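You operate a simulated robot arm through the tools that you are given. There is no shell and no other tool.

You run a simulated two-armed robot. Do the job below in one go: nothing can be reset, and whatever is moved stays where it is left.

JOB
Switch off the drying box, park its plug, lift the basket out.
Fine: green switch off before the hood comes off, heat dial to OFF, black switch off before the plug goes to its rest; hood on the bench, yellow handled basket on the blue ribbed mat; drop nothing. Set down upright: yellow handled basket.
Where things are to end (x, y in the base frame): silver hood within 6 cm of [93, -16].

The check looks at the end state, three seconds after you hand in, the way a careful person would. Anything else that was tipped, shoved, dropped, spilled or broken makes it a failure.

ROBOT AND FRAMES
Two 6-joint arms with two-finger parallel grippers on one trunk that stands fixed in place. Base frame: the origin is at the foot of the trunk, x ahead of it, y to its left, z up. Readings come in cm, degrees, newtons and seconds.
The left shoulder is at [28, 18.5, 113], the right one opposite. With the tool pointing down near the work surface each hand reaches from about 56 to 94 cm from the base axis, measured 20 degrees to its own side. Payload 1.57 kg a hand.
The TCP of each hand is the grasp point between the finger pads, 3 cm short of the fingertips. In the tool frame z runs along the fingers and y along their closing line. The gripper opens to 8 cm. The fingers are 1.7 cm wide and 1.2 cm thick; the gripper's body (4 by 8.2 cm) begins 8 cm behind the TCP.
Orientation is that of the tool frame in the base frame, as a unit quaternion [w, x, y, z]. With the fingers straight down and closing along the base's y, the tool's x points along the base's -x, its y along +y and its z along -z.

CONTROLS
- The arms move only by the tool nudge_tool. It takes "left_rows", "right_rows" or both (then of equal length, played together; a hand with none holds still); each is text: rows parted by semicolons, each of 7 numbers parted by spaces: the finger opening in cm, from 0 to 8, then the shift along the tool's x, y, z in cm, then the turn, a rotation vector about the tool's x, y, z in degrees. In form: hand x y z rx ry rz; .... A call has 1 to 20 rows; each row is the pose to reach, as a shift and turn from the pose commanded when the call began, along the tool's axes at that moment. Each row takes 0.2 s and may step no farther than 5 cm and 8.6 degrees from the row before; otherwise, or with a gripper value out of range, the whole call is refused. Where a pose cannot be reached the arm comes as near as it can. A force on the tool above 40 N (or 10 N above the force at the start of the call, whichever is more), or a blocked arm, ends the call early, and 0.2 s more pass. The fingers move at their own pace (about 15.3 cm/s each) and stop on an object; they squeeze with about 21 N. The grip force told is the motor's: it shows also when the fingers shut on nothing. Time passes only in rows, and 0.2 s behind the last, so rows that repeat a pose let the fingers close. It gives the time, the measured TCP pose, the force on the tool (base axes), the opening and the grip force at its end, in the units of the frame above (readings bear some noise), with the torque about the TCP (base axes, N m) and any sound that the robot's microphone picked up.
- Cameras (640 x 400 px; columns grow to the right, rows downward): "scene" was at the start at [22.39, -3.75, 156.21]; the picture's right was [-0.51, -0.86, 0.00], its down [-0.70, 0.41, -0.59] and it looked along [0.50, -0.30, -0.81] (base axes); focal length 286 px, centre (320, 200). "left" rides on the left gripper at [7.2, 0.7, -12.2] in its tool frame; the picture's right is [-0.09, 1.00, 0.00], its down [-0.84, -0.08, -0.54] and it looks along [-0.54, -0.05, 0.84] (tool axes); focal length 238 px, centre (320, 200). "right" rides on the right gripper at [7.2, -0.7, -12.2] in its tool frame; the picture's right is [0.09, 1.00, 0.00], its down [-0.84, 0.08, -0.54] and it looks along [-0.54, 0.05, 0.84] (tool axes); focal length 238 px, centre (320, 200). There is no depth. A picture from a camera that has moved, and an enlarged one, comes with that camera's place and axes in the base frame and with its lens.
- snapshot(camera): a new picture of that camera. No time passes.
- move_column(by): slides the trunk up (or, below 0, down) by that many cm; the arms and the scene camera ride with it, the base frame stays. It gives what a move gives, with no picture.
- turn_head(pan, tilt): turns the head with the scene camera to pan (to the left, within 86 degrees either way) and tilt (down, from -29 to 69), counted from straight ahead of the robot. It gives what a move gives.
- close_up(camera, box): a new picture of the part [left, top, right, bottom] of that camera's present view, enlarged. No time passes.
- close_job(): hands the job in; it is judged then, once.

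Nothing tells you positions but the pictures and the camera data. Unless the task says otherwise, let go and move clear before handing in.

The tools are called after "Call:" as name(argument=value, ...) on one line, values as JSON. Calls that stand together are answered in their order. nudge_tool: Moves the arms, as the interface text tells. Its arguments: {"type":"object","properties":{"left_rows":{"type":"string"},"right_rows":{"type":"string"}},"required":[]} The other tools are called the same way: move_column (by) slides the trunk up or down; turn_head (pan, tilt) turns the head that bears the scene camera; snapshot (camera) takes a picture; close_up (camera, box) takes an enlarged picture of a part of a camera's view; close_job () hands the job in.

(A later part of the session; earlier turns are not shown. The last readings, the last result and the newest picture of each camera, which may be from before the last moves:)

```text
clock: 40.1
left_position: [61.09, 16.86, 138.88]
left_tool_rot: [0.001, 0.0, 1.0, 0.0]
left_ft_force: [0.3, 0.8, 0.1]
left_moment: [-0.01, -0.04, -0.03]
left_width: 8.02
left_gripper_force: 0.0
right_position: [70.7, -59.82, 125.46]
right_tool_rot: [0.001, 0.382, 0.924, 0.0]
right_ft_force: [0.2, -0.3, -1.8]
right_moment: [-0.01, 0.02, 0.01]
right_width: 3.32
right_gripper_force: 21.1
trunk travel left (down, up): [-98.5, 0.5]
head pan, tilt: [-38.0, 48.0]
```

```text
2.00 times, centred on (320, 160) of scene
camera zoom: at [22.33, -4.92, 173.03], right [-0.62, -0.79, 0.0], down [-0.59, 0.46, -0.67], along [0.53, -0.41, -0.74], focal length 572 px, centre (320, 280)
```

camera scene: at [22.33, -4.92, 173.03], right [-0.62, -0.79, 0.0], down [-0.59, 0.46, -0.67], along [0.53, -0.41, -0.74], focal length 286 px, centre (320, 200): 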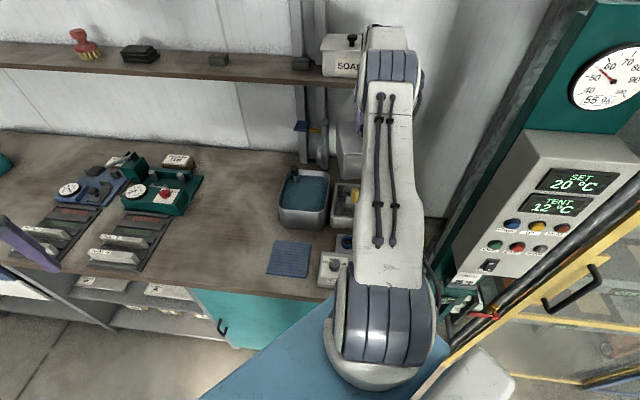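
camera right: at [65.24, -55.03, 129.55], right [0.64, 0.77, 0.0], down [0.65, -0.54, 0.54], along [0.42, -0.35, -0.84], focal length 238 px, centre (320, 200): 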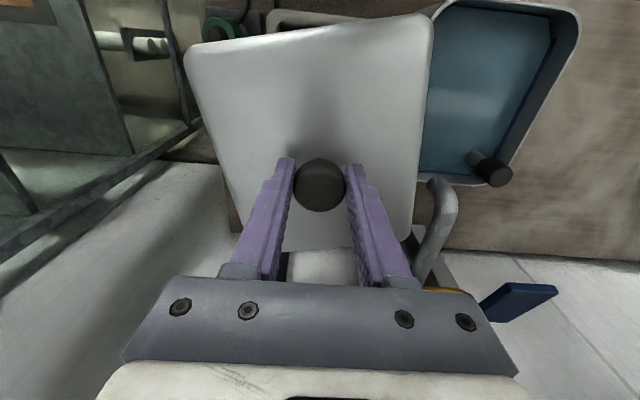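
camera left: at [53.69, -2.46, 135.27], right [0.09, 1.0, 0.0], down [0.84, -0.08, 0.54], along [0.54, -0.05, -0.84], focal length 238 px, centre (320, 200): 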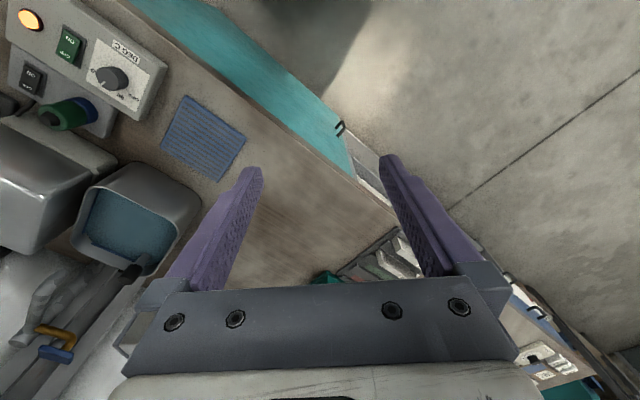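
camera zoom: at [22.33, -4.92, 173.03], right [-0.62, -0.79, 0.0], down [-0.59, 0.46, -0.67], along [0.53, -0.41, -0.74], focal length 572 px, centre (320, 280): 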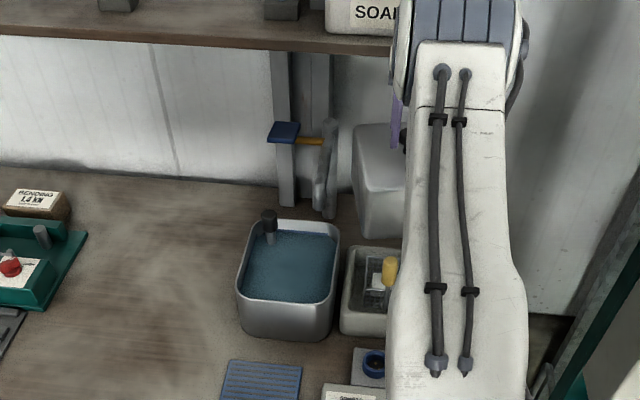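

The hood hangs well clear of the basket. I'll draw it toward the robot first to stay away from the wall and shelf, then carry it slowly along the bench to the left.

Call:
nudge_tool(right_rows="1 2 0 0 0 0 0; 1 4 0 0 0 0 0; 1 6 0 0 0 0 0; 1 8 0 0 0 0 0; 1 8.8 2.5 0 0 0 0; 1 9.5 5 0 0 0 0; 1 10.3 7.5 0 0 0 0; 1 11 10 0 0 0 0; 1 11.8 12.5 0 0 0 0; 1 12.5 15 0 0 0 0; 1 13.3 17.5 0 0 0 0; 1 14 20 0 0 0 0; 1 14 20 0 0 0 0")

Call:
snapshot(camera="scene")

Call:
snapshot(camera="right")

```text
clock: 42.9
left_position: [61.01, 16.92, 138.93]
left_tool_rot: [0.001, 0.0, 1.0, 0.001]
left_ft_force: [1.2, -0.1, -0.3]
left_moment: [0.0, -0.03, 0.03]
left_width: 7.99
left_gripper_force: 0.0
right_position: [75.25, -35.74, 125.58]
right_tool_rot: [0.001, 0.383, 0.924, 0.0]
right_ft_force: [-0.4, -0.1, -2.0]
right_moment: [-0.01, 0.0, 0.02]
right_width: 3.3
right_gripper_force: 21.5
trunk travel left (down, up): [-98.5, 0.5]
head pan, tilt: [-38.0, 48.0]
```

```text
taken
camera scene: at [22.33, -4.89, 173.02], right [-0.62, -0.79, 0.0], down [-0.59, 0.46, -0.67], along [0.53, -0.41, -0.74], focal length 286 px, centre (320, 200)
```

scene: 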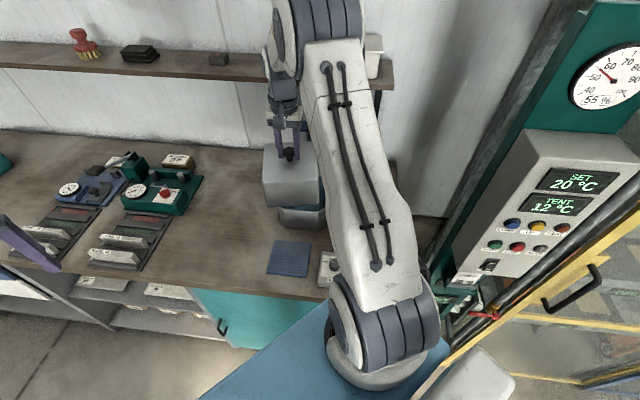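

```text
taken
camera right: at [69.61, -30.94, 137.65], right [0.64, 0.77, 0.0], down [0.65, -0.54, 0.54], along [0.42, -0.35, -0.84], focal length 238 px, centre (320, 200)
```

right: 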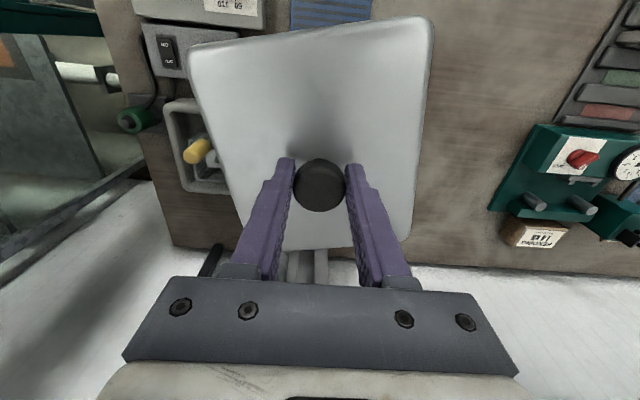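

The hood is past the tub and steady. Continuing to a point above the target spot.

Call:
nudge_tool(right_rows="1 0.7 2.4 0 0 0 0; 1 1.3 4.8 0 0 0 0; 1 2 7.2 0 0 0 0; 1 2.6 9.5 0 0 0 0; 1 3.3 11.9 0 0 0 0; 1 4 14.3 0 0 0 0; 1 4.6 16.7 0 0 0 0; 1 5.3 19 0 0 0 0; 1 5.3 19 0 0 0 0")

Call:
snapshot(camera="scene")

Call:
snapshot(camera="right")

Call:
snapshot(camera="left")

```text
clock: 44.9
left_position: [61.04, 16.93, 138.98]
left_tool_rot: [0.0, -0.001, 1.0, 0.001]
left_ft_force: [0.6, -0.4, -0.4]
left_moment: [0.03, -0.02, -0.02]
left_width: 8.04
left_gripper_force: 0.0
right_position: [84.99, -18.37, 125.32]
right_tool_rot: [0.001, 0.384, 0.923, -0.002]
right_ft_force: [0.6, 0.1, -2.7]
right_moment: [0.01, 0.01, 0.02]
right_width: 3.31
right_gripper_force: 21.0
trunk travel left (down, up): [-98.5, 0.5]
head pan, tilt: [-38.0, 48.0]
```

```text
taken
camera scene: at [22.33, -4.89, 173.02], right [-0.62, -0.79, 0.0], down [-0.59, 0.46, -0.67], along [0.53, -0.41, -0.74], focal length 286 px, centre (320, 200)
```

scene: 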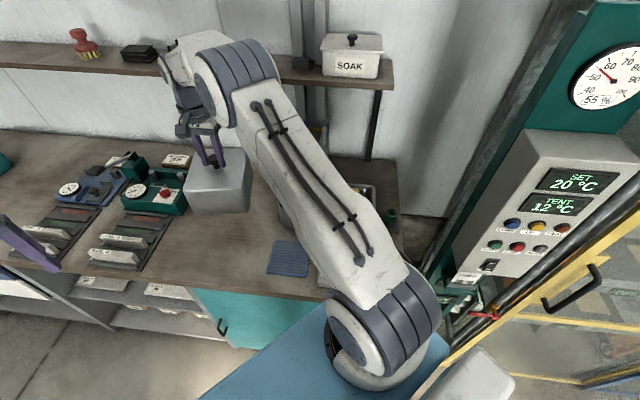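

```text
taken
camera right: at [79.37, -13.71, 137.51], right [0.64, 0.77, 0.0], down [0.65, -0.54, 0.54], along [0.42, -0.35, -0.84], focal length 238 px, centre (320, 200)
```

right: 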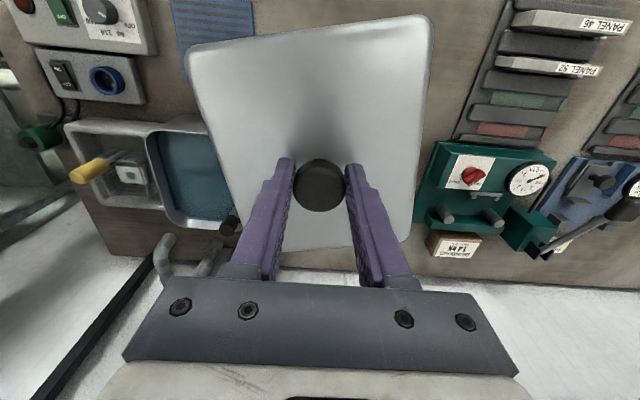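

```text
taken
camera left: at [53.88, 17.6, 151.12], right [0.09, 1.0, 0.0], down [0.84, -0.08, 0.54], along [0.54, -0.05, -0.84], focal length 238 px, centre (320, 200)
```

left: 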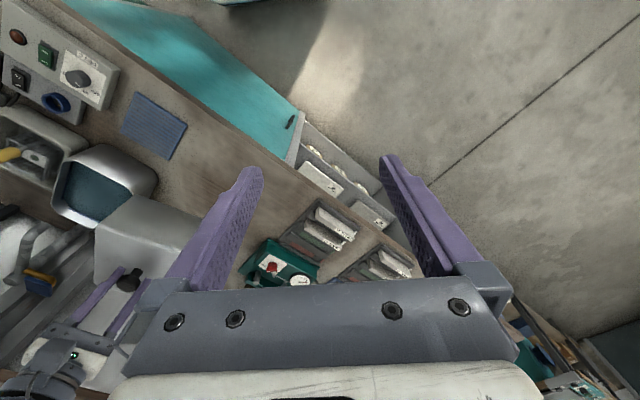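

The hood hangs at [85, -18.4] with clear bench beneath. I'll lower it gradually while easing outward toward x of about 89.

Call:
nudge_tool(right_rows="1 -0.3 0.4 2.2 0 0 0; 1 -0.6 0.8 4.4 0 0 0; 1 -0.9 1.2 6.6 0 0 0; 1 -1.2 1.6 8.8 0 0 0; 1 -1.6 2 11 0 0 0; 1 -1.9 2.4 13.2 0 0 0; 1 -2.2 2.8 15.2 0 0 0; 1 -2.5 3.2 17 0 0 0; 1 -2.5 3.2 17 0 0 0")

Call:
snapshot(camera="scene")

Call:
close_up(camera="scene", box=[130, 120, 310, 260])

Call:
snapshot(camera="left")

```text
clock: 46.9
left_position: [60.98, 16.94, 138.89]
left_tool_rot: [0.0, 0.0, 1.0, 0.0]
left_ft_force: [-0.2, -0.1, 0.7]
left_moment: [0.0, 0.02, -0.01]
left_width: 7.98
left_gripper_force: 0.0
right_position: [88.74, -18.02, 108.53]
right_tool_rot: [0.0, 0.383, 0.924, -0.002]
right_ft_force: [0.3, 0.5, -1.4]
right_moment: [0.04, -0.03, -0.02]
right_width: 3.29
right_gripper_force: 20.9
trunk travel left (down, up): [-98.5, 0.5]
head pan, tilt: [-38.0, 48.0]
```

```text
taken
camera scene: at [22.34, -4.9, 173.02], right [-0.62, -0.79, 0.0], down [-0.59, 0.46, -0.67], along [0.53, -0.41, -0.74], focal length 286 px, centre (320, 200)
```

scene: 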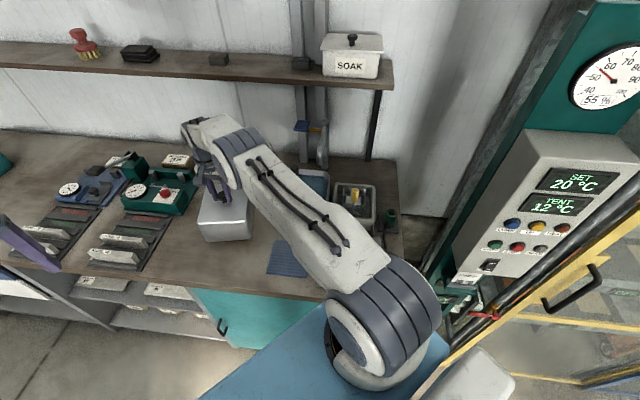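

```text
2.86 times, centred on (220, 190) of scene
camera zoom: at [22.34, -4.9, 173.02], right [-0.62, -0.79, 0.0], down [-0.59, 0.46, -0.67], along [0.53, -0.41, -0.74], focal length 817 px, centre (606, 229)
```

zoom: 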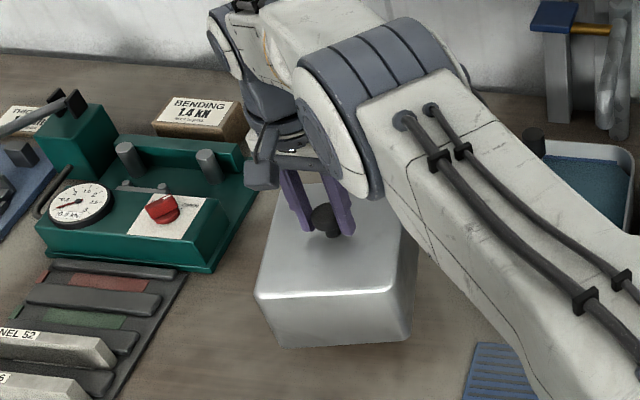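

```text
taken
camera left: at [53.88, 17.6, 151.12], right [0.09, 1.0, 0.0], down [0.84, -0.08, 0.54], along [0.54, -0.05, -0.84], focal length 238 px, centre (320, 200)
```

left: 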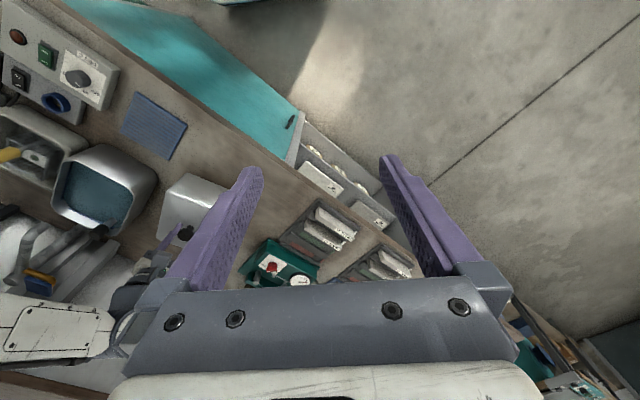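

The hood is a few centimetres above the bench. I'll nudge it closer to the target point and lower gently until it touches.

Call:
nudge_tool(right_rows="1 -0.2 0.7 0.8 0 0 0; 1 -0.42 1.4 1.6 0 0 0; 1 -0.42 1.4 2.4 0 0 0; 1 -0.42 1.4 3 0 0 0; 1 -0.42 1.4 3 0 0 0")

Call:
close_up(camera="scene", box=[130, 120, 310, 260])

Call:
close_up(camera="left", box=[100, 140, 260, 280])

```text
clock: 48.1
left_position: [61.11, 16.87, 138.95]
left_tool_rot: [-0.001, 0.0, 1.0, 0.0]
left_ft_force: [-0.6, 1.3, -0.6]
left_moment: [-0.03, 0.02, 0.0]
left_width: 8.02
left_gripper_force: 0.1
right_position: [89.34, -17.46, 105.65]
right_tool_rot: [0.001, 0.383, 0.924, 0.0]
right_ft_force: [0.6, -0.1, -2.3]
right_moment: [0.03, 0.02, 0.03]
right_width: 3.29
right_gripper_force: 20.9
right hand out of reach, approached as far as the arm can: row 2, 3, 4, 5
trunk travel left (down, up): [-98.5, 0.5]
head pan, tilt: [-38.0, 48.0]
```

```text
2.86 times, centred on (220, 190) of scene
camera zoom: at [22.34, -4.9, 173.02], right [-0.62, -0.79, 0.0], down [-0.59, 0.46, -0.67], along [0.53, -0.41, -0.74], focal length 817 px, centre (606, 229)
```

zoom: 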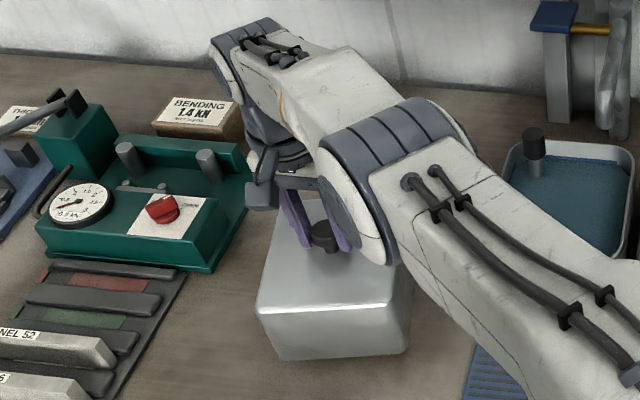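

```text
2.86 times, centred on (180, 210) of left
camera zoom: at [53.88, 17.6, 151.12], right [0.09, 1.0, 0.0], down [0.84, -0.08, 0.54], along [0.54, -0.05, -0.84], focal length 681 px, centre (720, 171)
```

zoom: 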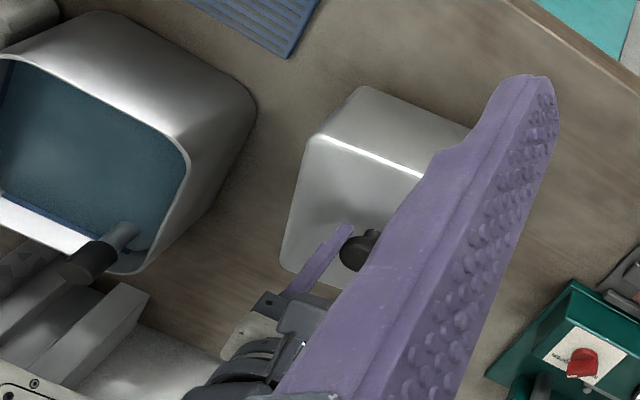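

The arm is at its reach limit at [89.3, -17.5], which is within 4 cm of the target. I estimate the hood bottom is about 4 cm above the bench, so I'll lower with the column first.

Call:
move_column(by=-2.5)

Call:
close_up(camera="scene", box=[130, 120, 310, 260])

Call:
close_up(camera="left", box=[120, 150, 240, 240])

```text
clock: 48.9
left_position: [61.02, 16.98, 136.41]
left_tool_rot: [0.0, -0.001, 1.0, -0.001]
left_ft_force: [-0.1, 0.3, -0.8]
left_moment: [-0.02, 0.01, -0.04]
left_width: 7.98
left_gripper_force: 0.1
right_position: [89.47, -17.5, 103.11]
right_tool_rot: [0.0, 0.383, 0.924, -0.001]
right_ft_force: [0.4, -0.8, -2.4]
right_moment: [0.01, -0.03, 0.02]
right_width: 3.31
right_gripper_force: 20.8
trunk travel left (down, up): [-96.0, 3.0]
head pan, tilt: [-38.0, 48.0]
```

```text
2.86 times, centred on (220, 190) of scene
camera zoom: at [22.3, -4.9, 170.52], right [-0.62, -0.79, 0.0], down [-0.59, 0.46, -0.67], along [0.53, -0.41, -0.74], focal length 817 px, centre (606, 229)
```

zoom: 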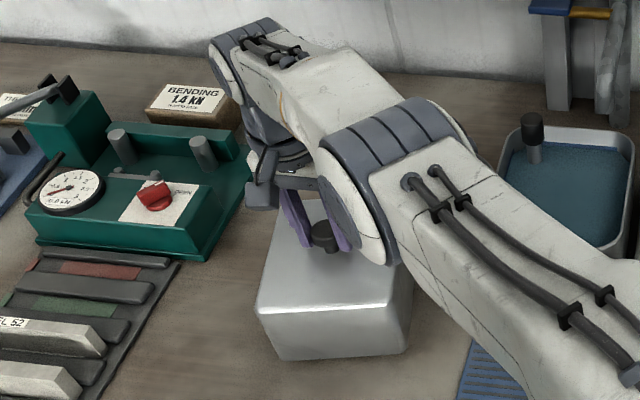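

```text
4.44 times, centred on (180, 195) of left
camera zoom: at [53.85, 17.6, 148.63], right [0.09, 1.0, 0.0], down [0.84, -0.08, 0.54], along [0.54, -0.05, -0.84], focal length 1059 px, centre (942, 222)
```

zoom: 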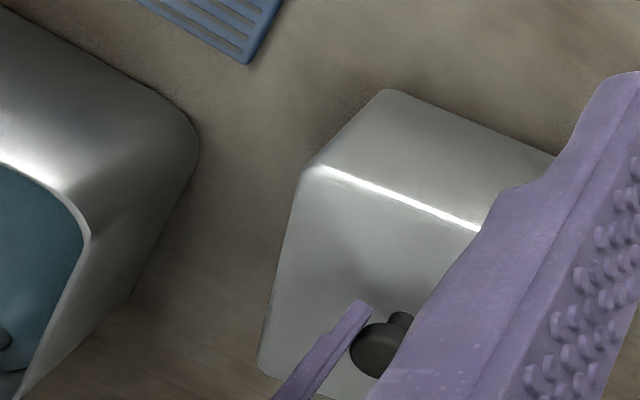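

A little more to go. I'm lowering in small arm steps and watching for the weight to come off.

Call:
nudge_tool(right_rows="1 0.1 0 0.3 0 0 0; 1 0.1 0 0.6 0 0 0; 1 0.1 0 0.9 0 0 0; 1 0.1 0 1.2 0 0 0; 1 0.1 0 1.2 0 0 0")

Call:
close_up(camera="scene", box=[190, 180, 290, 250])

```text
clock: 50.0
left_position: [60.95, 16.89, 136.47]
left_tool_rot: [0.0, 0.0, 1.0, 0.0]
left_ft_force: [0.4, 0.0, -0.3]
left_moment: [-0.02, 0.0, 0.02]
left_width: 8.01
left_gripper_force: 0.1
right_position: [89.3, -17.35, 102.0]
right_tool_rot: [0.002, 0.383, 0.924, -0.001]
right_ft_force: [0.8, -0.3, -2.4]
right_moment: [0.0, 0.01, 0.0]
right_width: 3.32
right_gripper_force: 20.8
trunk travel left (down, up): [-96.0, 3.0]
head pan, tilt: [-38.0, 48.0]
```

```text
5.71 times, centred on (240, 215) of scene
camera zoom: at [22.33, -4.9, 170.52], right [-0.62, -0.79, 0.0], down [-0.59, 0.46, -0.67], along [0.53, -0.41, -0.74], focal length 1635 px, centre (777, 114)
```

zoom: 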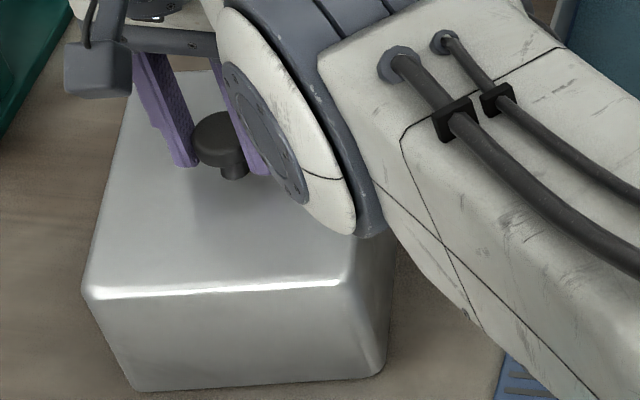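

Call:
nudge_tool(right_rows="1 0.05 0 0.25 0 0 0; 1 0.05 0 0.5 0 0 0; 1 0.1 0 0.75 0 0 0; 1 0.1 0 1 0 0 0; 1 0.1 0 1 0 0 0")

Call:
close_up(camera="scene", box=[190, 180, 290, 250])

```text
clock: 51.2
left_position: [60.99, 16.88, 136.43]
left_tool_rot: [0.0, 0.0, 1.0, 0.0]
left_ft_force: [-0.2, 0.1, 0.1]
left_moment: [-0.02, 0.01, 0.04]
left_width: 8.01
left_gripper_force: 0.1
right_position: [89.13, -17.39, 101.11]
right_tool_rot: [0.005, 0.383, 0.924, 0.001]
right_ft_force: [7.1, -2.1, 16.2]
right_moment: [-0.08, -0.25, 0.14]
right_width: 3.32
right_gripper_force: 21.4
trunk travel left (down, up): [-96.0, 3.0]
head pan, tilt: [-38.0, 48.0]
```

```text
5.71 times, centred on (240, 215) of scene
camera zoom: at [22.26, -4.89, 170.53], right [-0.62, -0.79, 0.0], down [-0.59, 0.46, -0.67], along [0.53, -0.41, -0.74], focal length 1635 px, centre (777, 114)
```

zoom: 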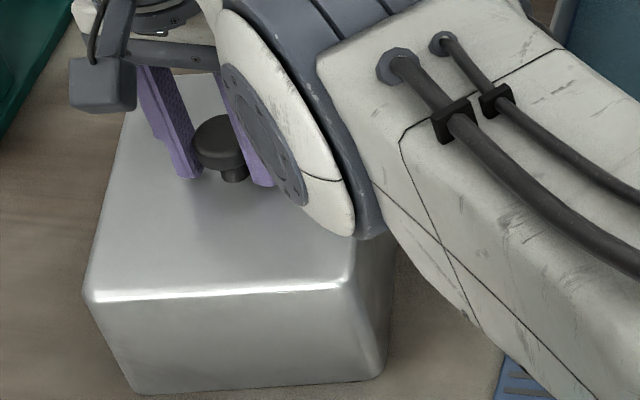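

The hood is on the bench, with 16 N of contact force. I'll relax the pressure, open, and lift off.

Call:
nudge_tool(right_rows="1 0.05 0 -0.2 0 0 0; 1 0.05 0 -0.2 0 0 0; 6 0.05 0 -0.2 0 0 0; 6 0.05 0 -0.2 0 0 0; 6 0.05 0 -2.5 0 0 0; 6 0.05 0 -6 0 0 0; 6 0.5 0 -10 0 0 0; 6 0.5 0 -10 0 0 0")

Call:
snapshot(camera="right")

Call:
snapshot(camera="scene")

Call:
snapshot(camera="left")

```text
clock: 53.0
left_position: [60.99, 16.78, 136.46]
left_tool_rot: [0.0, 0.0, 1.0, 0.0]
left_ft_force: [-0.2, -0.1, -0.6]
left_moment: [-0.04, -0.01, 0.01]
left_width: 8.0
left_gripper_force: 0.1
right_position: [89.03, -16.99, 110.95]
right_tool_rot: [0.001, 0.384, 0.923, 0.0]
right_ft_force: [-0.5, 0.8, -0.4]
right_moment: [0.01, -0.01, -0.02]
right_width: 6.0
right_gripper_force: 0.0
trunk travel left (down, up): [-96.0, 3.0]
head pan, tilt: [-38.0, 48.0]
```

```text
taken
camera right: at [83.42, -12.18, 122.98], right [0.64, 0.77, 0.0], down [0.65, -0.54, 0.54], along [0.42, -0.35, -0.84], focal length 238 px, centre (320, 200)
```

right: 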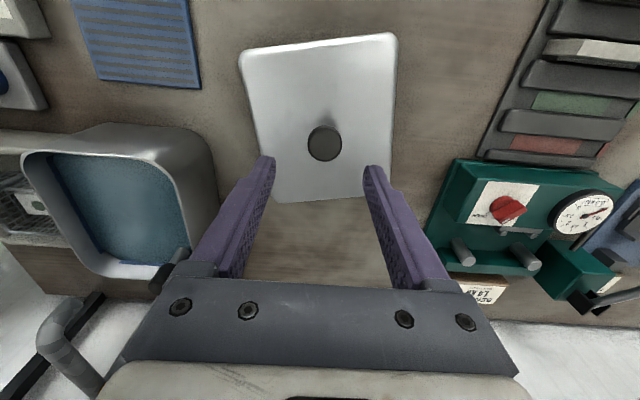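

```text
taken
camera scene: at [22.29, -4.89, 170.52], right [-0.62, -0.79, 0.0], down [-0.59, 0.46, -0.67], along [0.53, -0.41, -0.74], focal length 286 px, centre (320, 200)
```

scene: 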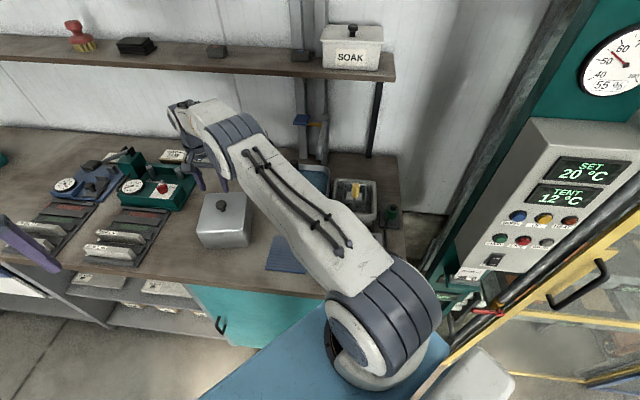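

```text
taken
camera left: at [53.84, 17.6, 148.63], right [0.09, 1.0, 0.0], down [0.84, -0.08, 0.54], along [0.54, -0.05, -0.84], focal length 238 px, centre (320, 200)
```

left: 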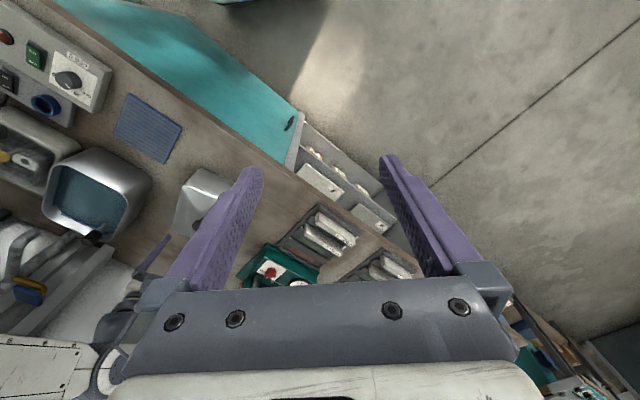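

The hood stands at about [89.5, -17.2], roughly 3.7 cm from its target. Now I'll return high over the tub to look at the basket.

Call:
nudge_tool(right_rows="6 0 0 -4 0 0 0; 6 -0.3 -4 -6 0 0 0; 6 -0.8 -8.5 -6 0 0 0; 6 -1.3 -13 -6 0 0 0; 6 -1.8 -17.5 -6 0 0 0; 6 -2.3 -22 -6 0 0 0; 6 -2.8 -26.5 -6 0 0 0; 6 -3.5 -31 -6 0 0 0; 6 -4.5 -35.5 -6 0 0 0; 6 -5.5 -40 -6 0 0 0; 6 -5.5 -40 -6 0 0 0")

Call:
snapshot(camera="right")

Call:
close_up(camera="right", box=[220, 80, 420, 220])

Call:
snapshot(camera="scene")

```text
clock: 55.5
left_position: [60.97, 16.91, 136.48]
left_tool_rot: [0.001, 0.001, 1.0, 0.0]
left_ft_force: [0.4, -0.6, 0.0]
left_moment: [0.0, -0.02, -0.01]
left_width: 7.99
left_gripper_force: 0.0
right_position: [64.5, -48.78, 117.2]
right_tool_rot: [0.001, 0.382, 0.924, 0.0]
right_ft_force: [0.4, -0.1, 0.0]
right_moment: [0.04, 0.02, -0.01]
right_width: 5.97
right_gripper_force: 0.1
trunk travel left (down, up): [-96.0, 3.0]
head pan, tilt: [-38.0, 48.0]
```

```text
taken
camera right: at [58.96, -44.06, 129.2], right [0.64, 0.77, 0.0], down [0.65, -0.54, 0.54], along [0.42, -0.35, -0.84], focal length 238 px, centre (320, 200)
```

right: 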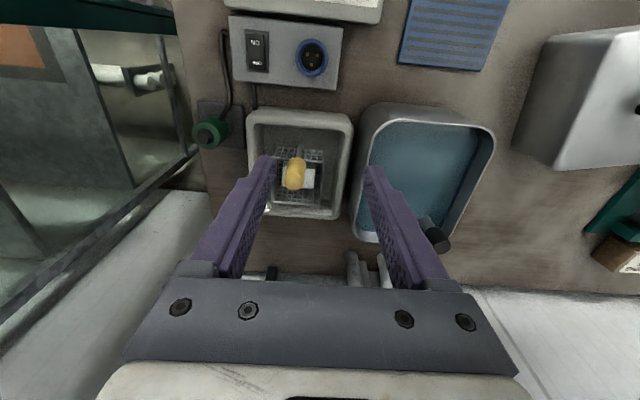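

```text
2.86 times, centred on (320, 150) of right
camera zoom: at [58.96, -44.06, 129.2], right [0.64, 0.77, 0.0], down [0.65, -0.54, 0.54], along [0.42, -0.35, -0.84], focal length 681 px, centre (320, 343)
```

zoom: 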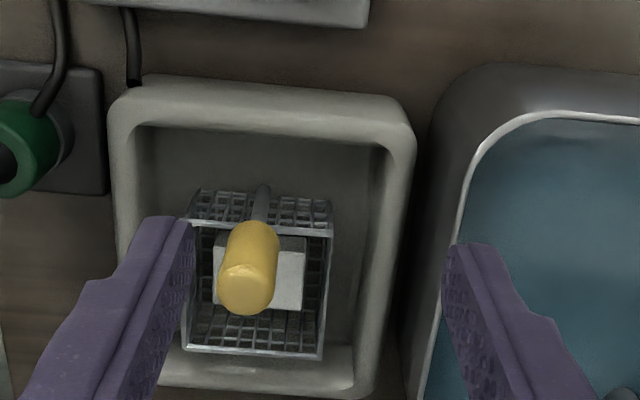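

```text
taken
camera scene: at [22.29, -4.92, 170.52], right [-0.62, -0.79, 0.0], down [-0.59, 0.46, -0.67], along [0.53, -0.41, -0.74], focal length 286 px, centre (320, 200)
```

scene: 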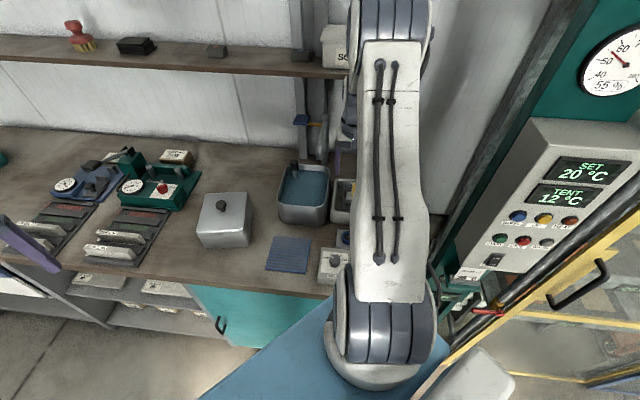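

I see the mesh basket holding a white block, with an upright yellow grip on its front wall near [68, -55.6], top around z = 103. The load hangs behind the grip, so I'll turn the wrist 90° to pinch front-to-back and move above it.

Call:
nudge_tool(right_rows="6 -0.6 -0.2 0 0 0 -8.2; 6 -1.3 -0.4 0 0 0 -16.4; 6 -2 -0.6 0.5 0 0 -24.6; 6 -2.6 -0.8 1 0 0 -32.8; 6 -3.3 -1 1.5 0 0 -41; 6 -4 -1.3 2 0 0 -49.2; 6 -4.6 -1.5 2.5 0 0 -57.4; 6 -5.3 -1.7 3 0 0 -65.6; 6 -6 -1.9 3.5 0 0 -73.8; 6 -6.6 -2.1 4 0 0 -82; 6 -7.3 -2.3 5 0 0 -90; 6 -7.3 -2.3 5 0 0 -90")

Call:
snapshot(camera="right")

Call:
close_up(camera="right", box=[220, 80, 420, 220])

Call:
snapshot(camera="scene")

```text
clock: 58.0
left_position: [61.01, 16.84, 136.36]
left_tool_rot: [0.0, 0.001, 1.0, 0.0]
left_ft_force: [-0.6, 0.2, 0.3]
left_moment: [0.02, 0.02, -0.01]
left_width: 8.01
left_gripper_force: 0.0
right_position: [67.86, -55.89, 111.81]
right_tool_rot: [0.0, -0.383, 0.924, -0.001]
right_ft_force: [-0.1, -0.4, 0.6]
right_moment: [0.0, 0.03, -0.01]
right_width: 5.99
right_gripper_force: 0.1
trunk travel left (down, up): [-96.0, 3.0]
head pan, tilt: [-38.0, 48.0]
```

```text
taken
camera right: at [63.33, -61.32, 123.95], right [-0.77, 0.64, 0.0], down [0.54, 0.65, 0.54], along [0.35, 0.42, -0.84], focal length 238 px, centre (320, 200)
```

right: 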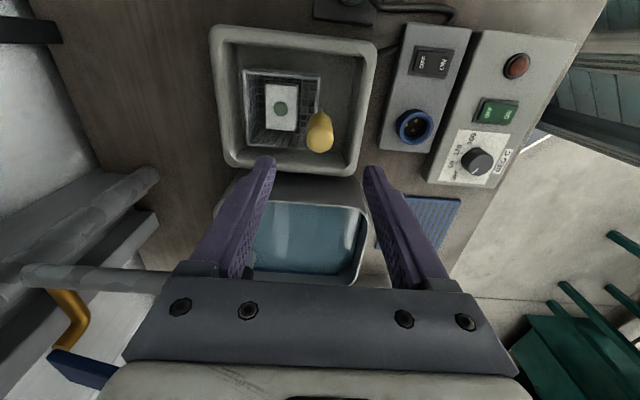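

```text
2.86 times, centred on (320, 150) of right
camera zoom: at [63.33, -61.32, 123.95], right [-0.77, 0.64, 0.0], down [0.54, 0.65, 0.54], along [0.35, 0.42, -0.84], focal length 681 px, centre (320, 343)
```

zoom: 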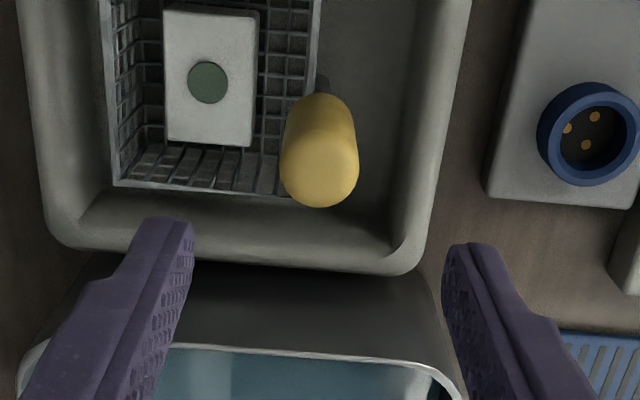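

```text
taken
camera scene: at [22.32, -4.91, 170.52], right [-0.62, -0.79, 0.0], down [-0.59, 0.46, -0.67], along [0.53, -0.41, -0.74], focal length 286 px, centre (320, 200)
```

scene: 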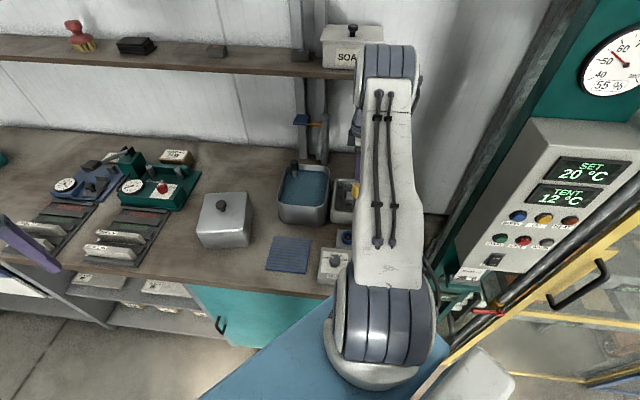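

The wrist is turned and the handle sits right under the TCP, with its top near z = 103 and the basket rim near z = 94.6. I'll lower the fingers around the yellow grip.

Call:
nudge_tool(right_rows="6 0 0 4 0 0 0; 6 0 0 8 0 0 0; 6 0 0 10 0 0 0; 6 0 0 11.2 0 0 0; 6 0 0 11.2 0 0 0")

Call:
close_up(camera="right", box=[220, 80, 420, 220])

Call:
close_up(camera="scene", box=[300, 130, 400, 250])

```text
clock: 59.2
left_position: [61.13, 16.97, 136.44]
left_tool_rot: [0.0, 0.0, 1.0, 0.0]
left_ft_force: [-0.4, -1.0, -0.3]
left_moment: [-0.04, -0.02, 0.0]
left_width: 7.99
left_gripper_force: 0.0
right_position: [67.98, -56.05, 100.8]
right_tool_rot: [0.0, -0.382, 0.924, -0.001]
right_ft_force: [0.3, -0.2, -0.3]
right_moment: [-0.01, -0.01, 0.01]
right_width: 6.01
right_gripper_force: 0.1
trunk travel left (down, up): [-96.0, 3.0]
head pan, tilt: [-38.0, 48.0]
```

```text
2.86 times, centred on (320, 150) of right
camera zoom: at [63.32, -61.42, 112.8], right [-0.77, 0.64, 0.0], down [0.54, 0.65, 0.54], along [0.35, 0.42, -0.84], focal length 681 px, centre (320, 343)
```

zoom: 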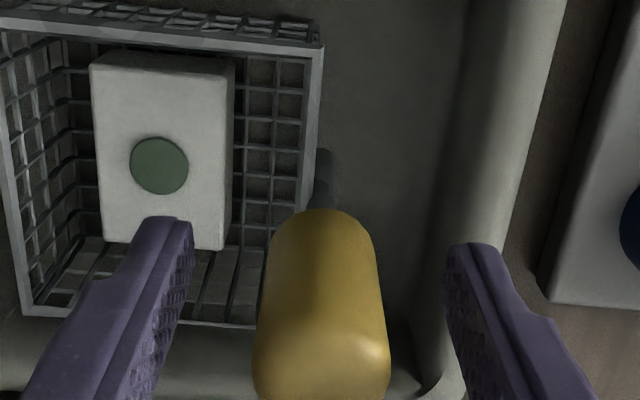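

```text
3.33 times, centred on (350, 190) of scene
camera zoom: at [22.32, -4.91, 170.52], right [-0.62, -0.79, 0.0], down [-0.59, 0.46, -0.67], along [0.53, -0.41, -0.74], focal length 954 px, centre (220, 233)
```

zoom: 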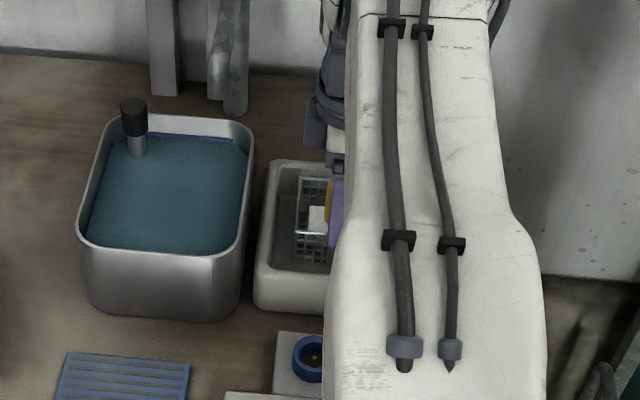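

Call:
close_up(camera="right", box=[240, 130, 400, 250])

```text
3.33 times, centred on (320, 190) of right
camera zoom: at [63.32, -61.42, 112.8], right [-0.77, 0.64, 0.0], down [0.54, 0.65, 0.54], along [0.35, 0.42, -0.84], focal length 794 px, centre (320, 233)
```

zoom: 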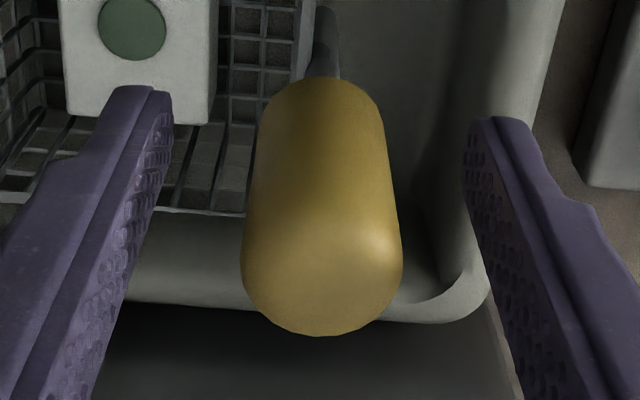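

The handle is centred between the fingers. Closing on it.

Call:
nudge_tool(right_rows="4 0 0 0.2 0 0 0; 1 0 0 0.2 0 0 0; 1 0 0 0.2 0 0 0; 1 0 0 0.2 0 0 0")

Call:
close_up(camera="right", box=[240, 130, 400, 250])

```text
clock: 60.2
left_position: [61.01, 16.88, 136.31]
left_tool_rot: [0.0, 0.001, 1.0, 0.0]
left_ft_force: [-0.9, 0.2, -0.2]
left_moment: [0.04, 0.02, 0.01]
left_width: 8.0
left_gripper_force: 0.1
right_position: [67.96, -55.94, 100.51]
right_tool_rot: [0.001, -0.383, 0.924, -0.001]
right_ft_force: [-0.2, -0.7, 0.3]
right_moment: [0.1, 0.08, -0.01]
right_width: 2.52
right_gripper_force: 20.9
trunk travel left (down, up): [-96.0, 3.0]
head pan, tilt: [-38.0, 48.0]
```

```text
3.33 times, centred on (320, 190) of right
camera zoom: at [63.34, -61.41, 112.63], right [-0.77, 0.64, 0.0], down [0.54, 0.65, 0.54], along [0.35, 0.42, -0.84], focal length 794 px, centre (320, 233)
```

zoom: 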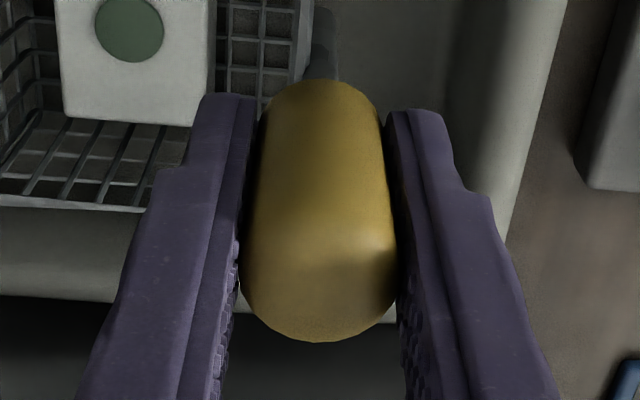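

Gripped at 2.52 cm. Test-lifting slowly.

Call:
nudge_tool(right_rows="1 0 0 -0.3 0 0 0; 1 0 0 -0.6 0 0 0; 1 0 0 -1 0 0 0; 1 0 0 -1.5 0 0 0; 1 0 0 -2 0 0 0; 1 0 0 -2 0 0 0")

Call:
close_up(camera="right", box=[200, 60, 440, 240])

Call:
close_up(camera="scene", box=[300, 130, 400, 250])

```text
clock: 61.6
left_position: [60.96, 16.85, 136.4]
left_tool_rot: [0.0, 0.001, 1.0, 0.0]
left_ft_force: [-0.2, -0.5, -0.1]
left_moment: [0.01, 0.01, 0.04]
left_width: 7.99
left_gripper_force: 0.0
right_position: [68.15, -55.91, 102.39]
right_tool_rot: [0.0, -0.383, 0.924, -0.002]
right_ft_force: [0.3, -0.1, -3.3]
right_moment: [0.06, 0.13, 0.03]
right_width: 2.53
right_gripper_force: 20.9
trunk travel left (down, up): [-96.0, 3.0]
head pan, tilt: [-38.0, 48.0]
```

```text
2.22 times, centred on (320, 150) of right
camera zoom: at [63.42, -61.34, 114.62], right [-0.77, 0.64, 0.0], down [0.54, 0.65, 0.54], along [0.35, 0.42, -0.84], focal length 530 px, centre (320, 311)
```

zoom: 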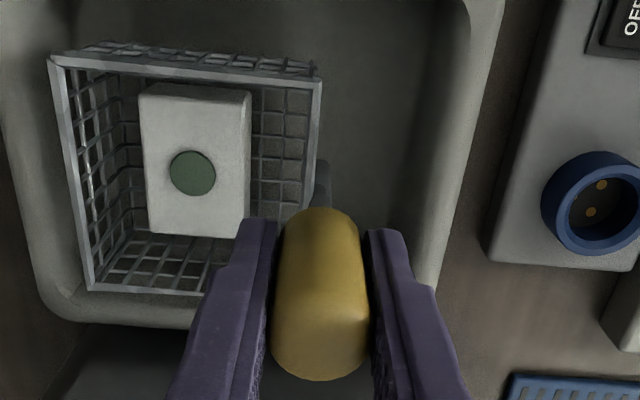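

```text
3.33 times, centred on (350, 190) of scene
camera zoom: at [22.32, -4.91, 170.52], right [-0.62, -0.79, 0.0], down [-0.59, 0.46, -0.67], along [0.53, -0.41, -0.74], focal length 954 px, centre (220, 233)
```

zoom: 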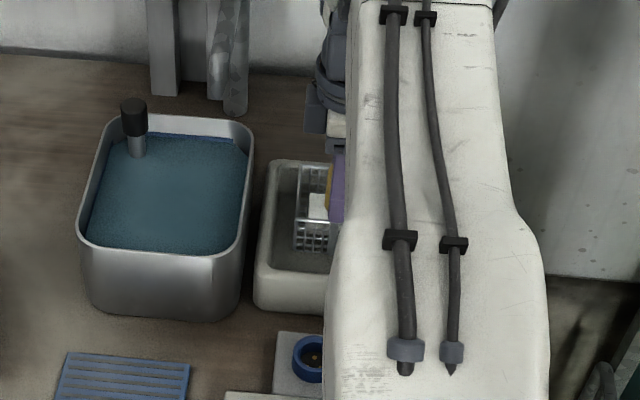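

The basket lifted level, at about 3.3 N. I'll raise it well above the rims, then check again.

Call:
nudge_tool(right_rows="1 0 0 -1.2 0 0 0; 1 0 0 -2.6 0 0 0; 1 0 0 -4.2 0 0 0; 1 0 0 -5.8 0 0 0; 1 0 0 -7.4 0 0 0; 1 0 0 -9 0 0 0; 1 0 0 -10.6 0 0 0; 1 0 0 -12 0 0 0; 1 0 0 -12 0 0 0")

Call:
snapshot(camera="right")

Call:
close_up(camera="scene", box=[280, 100, 400, 250])

Call:
snapshot(camera="left")

```text
clock: 63.6
left_position: [61.09, 16.89, 136.37]
left_tool_rot: [0.0, 0.0, 1.0, 0.0]
left_ft_force: [0.2, -0.4, 1.2]
left_moment: [0.04, 0.05, 0.0]
left_width: 8.02
left_gripper_force: 0.0
right_position: [68.07, -55.85, 114.69]
right_tool_rot: [0.0, -0.383, 0.924, -0.001]
right_ft_force: [0.4, 0.3, -1.4]
right_moment: [0.01, -0.03, -0.01]
right_width: 2.52
right_gripper_force: 21.2
trunk travel left (down, up): [-96.0, 3.0]
head pan, tilt: [-38.0, 48.0]
```

```text
taken
camera right: at [63.42, -61.33, 126.72], right [-0.77, 0.64, 0.0], down [0.54, 0.65, 0.54], along [0.35, 0.42, -0.84], focal length 238 px, centre (320, 200)
```

right: 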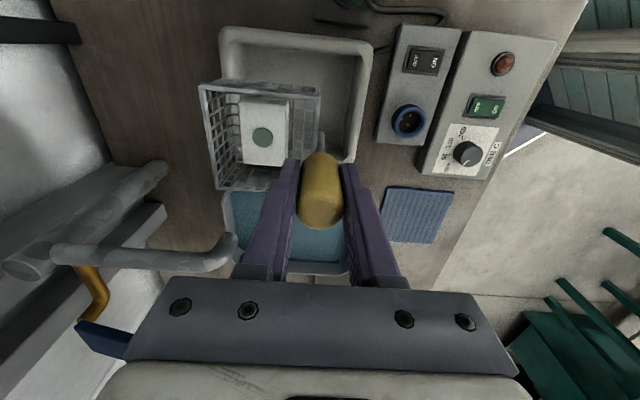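

```text
2.67 times, centred on (340, 175) of scene
camera zoom: at [22.32, -4.91, 170.52], right [-0.62, -0.79, 0.0], down [-0.59, 0.46, -0.67], along [0.53, -0.41, -0.74], focal length 763 px, centre (267, 267)
```

zoom: 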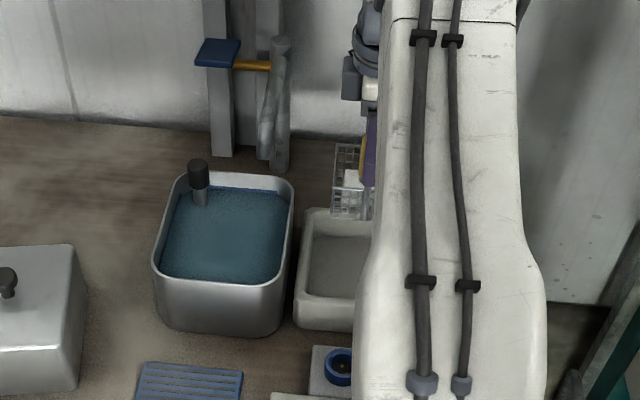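

```text
taken
camera left: at [53.86, 17.59, 148.63], right [0.09, 1.0, 0.0], down [0.84, -0.08, 0.54], along [0.54, -0.05, -0.84], focal length 238 px, centre (320, 200)
```

left: 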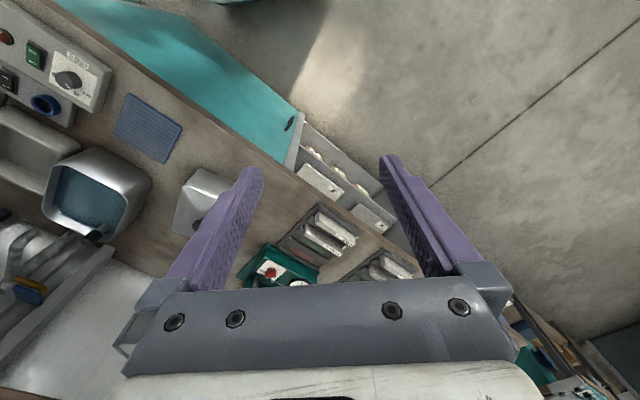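

The basket hangs level. I'll draw it toward the robot first, then diagonally over to above the blue mat.

Call:
nudge_tool(right_rows="1 0 1.5 0 0 0 0; 1 0 3.5 0 0 0 0; 1 -0.5 5.5 0 0 0 0; 1 -2 7.3 0 0 0 0; 1 -3.6 9.1 0 0 0 0; 1 -5.2 10.9 0 0 0 0; 1 -6.9 12.7 0 0 0 0; 1 -8.6 14.5 0 0 0 0; 1 -10.3 16.2 0 0 0 0; 1 -12 17.9 0 0 0 0; 1 -13.7 19.6 0 0 0 0; 1 -15.4 21.3 0 0 0 0; 1 -17.1 23 0 0 0 0; 1 -18.5 24.2 0 0 0 0; 1 -19.7 25.1 0 0 0 0; 1 -19.7 25.1 0 0 0 0")

Call:
snapshot(camera="right")

Call:
snapshot(camera="left")

Call:
snapshot(camera="scene")

```text
clock: 67.0
left_position: [61.08, 16.84, 136.47]
left_tool_rot: [0.0, 0.0, 1.0, 0.0]
left_ft_force: [0.7, 0.7, 0.4]
left_moment: [-0.01, 0.0, -0.01]
left_width: 8.0
left_gripper_force: 0.1
right_position: [64.18, -24.21, 114.5]
right_tool_rot: [0.001, -0.383, 0.924, -0.001]
right_ft_force: [0.7, -0.9, -1.7]
right_moment: [-0.04, -0.01, -0.01]
right_width: 2.53
right_gripper_force: 21.0
trunk travel left (down, up): [-96.0, 3.0]
head pan, tilt: [-38.0, 48.0]
```

```text
taken
camera right: at [59.5, -29.58, 126.58], right [-0.77, 0.64, 0.0], down [0.54, 0.65, 0.54], along [0.35, 0.41, -0.84], focal length 238 px, centre (320, 200)
```

right: 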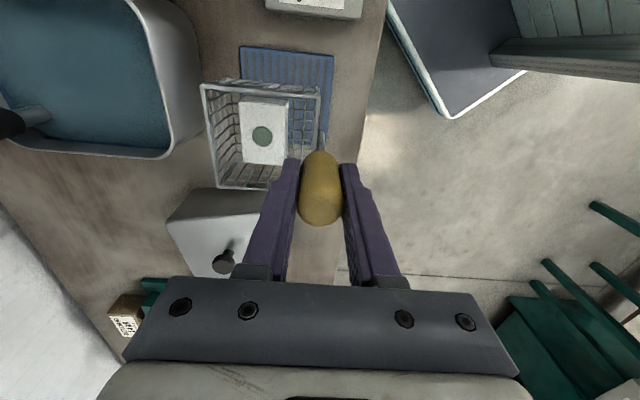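

```text
taken
camera left: at [53.87, 17.6, 148.63], right [0.09, 1.0, 0.0], down [0.84, -0.08, 0.54], along [0.54, -0.05, -0.84], focal length 238 px, centre (320, 200)
```

left: 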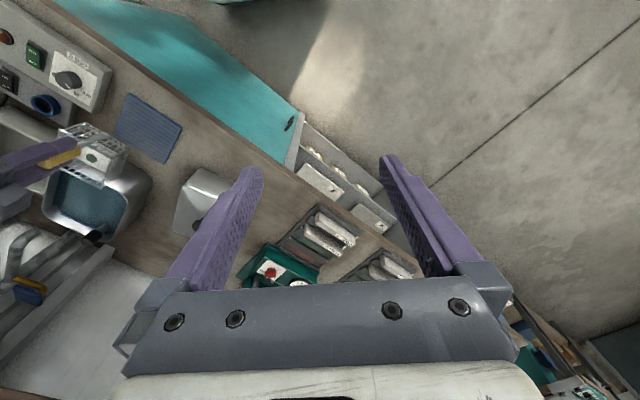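

```text
taken
camera scene: at [22.32, -4.89, 170.52], right [-0.62, -0.79, 0.0], down [-0.59, 0.46, -0.67], along [0.53, -0.41, -0.74], focal length 286 px, centre (320, 200)
```

scene: 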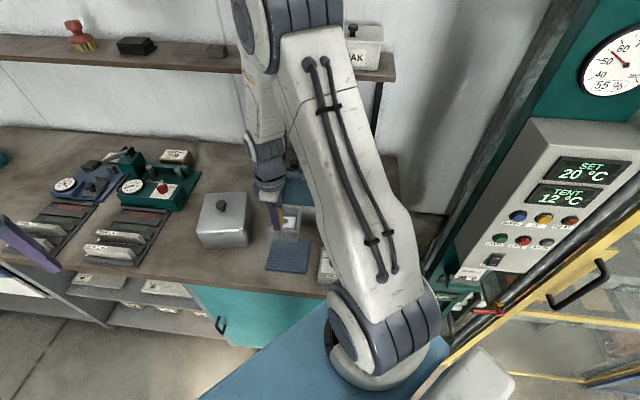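

The basket is centred over the mat to within a few millimetres. I'll lower it most of the way, then go slowly.

Call:
nudge_tool(right_rows="1 -0.1 0 1.8 0 0 0; 1 -0.1 0 3.6 0 0 0; 1 -0.1 0 5.4 0 0 0; 1 -0.1 0 7.2 0 0 0; 1 -0.1 0 9 0 0 0; 1 -0.1 0 10.6 0 0 0; 1 -0.1 0 12 0 0 0; 1 -0.1 0 12.6 0 0 0; 1 -0.1 0 12.6 0 0 0")

Call:
close_up(camera="right", box=[180, 40, 420, 220])

Call:
close_up(camera="left", box=[60, 60, 220, 180])

Call:
close_up(camera="scene", box=[230, 190, 340, 290])

```text
clock: 69.0
left_position: [61.01, 16.81, 136.4]
left_tool_rot: [0.0, -0.001, 1.0, 0.0]
left_ft_force: [-0.3, 0.5, 0.1]
left_moment: [-0.01, -0.01, 0.0]
left_width: 8.0
left_gripper_force: 0.0
right_position: [64.19, -24.04, 102.01]
right_tool_rot: [0.001, -0.383, 0.924, -0.001]
right_ft_force: [-0.1, 0.3, -1.9]
right_moment: [0.06, 0.09, 0.03]
right_width: 2.53
right_gripper_force: 20.7
trunk travel left (down, up): [-96.0, 3.0]
head pan, tilt: [-38.0, 48.0]
```

```text
2.22 times, centred on (300, 130) of right
camera zoom: at [59.65, -29.55, 113.98], right [-0.77, 0.64, 0.0], down [0.54, 0.65, 0.54], along [0.35, 0.41, -0.84], focal length 530 px, centre (364, 356)
```

zoom: 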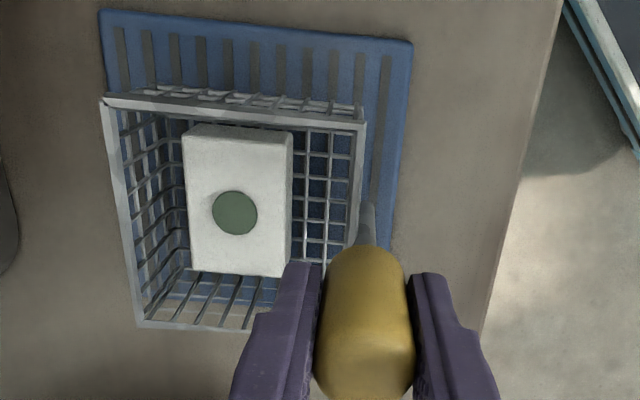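

```text
3.33 times, centred on (140, 120) of left
camera zoom: at [53.87, 17.59, 148.63], right [0.09, 1.0, 0.0], down [0.84, -0.08, 0.54], along [0.54, -0.05, -0.84], focal length 794 px, centre (920, 467)
```

zoom: 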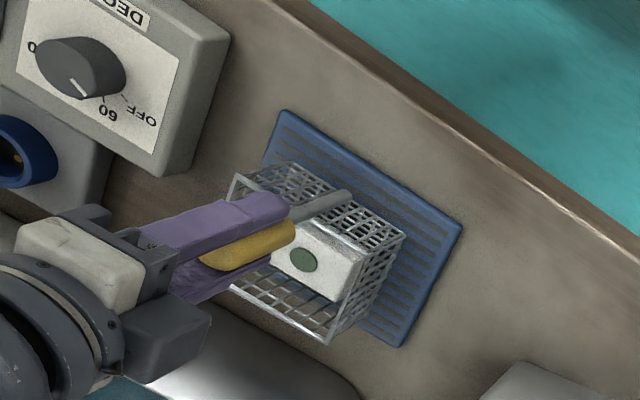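

```text
4.00 times, centred on (285, 240) of scene
camera zoom: at [22.32, -4.9, 170.52], right [-0.62, -0.79, 0.0], down [-0.59, 0.46, -0.67], along [0.53, -0.41, -0.74], focal length 1144 px, centre (460, 40)
```

zoom: 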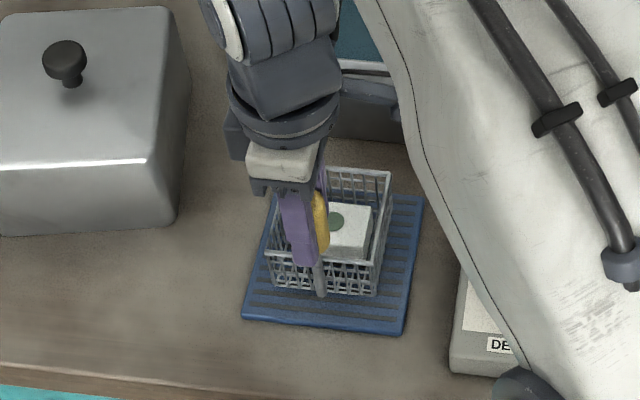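

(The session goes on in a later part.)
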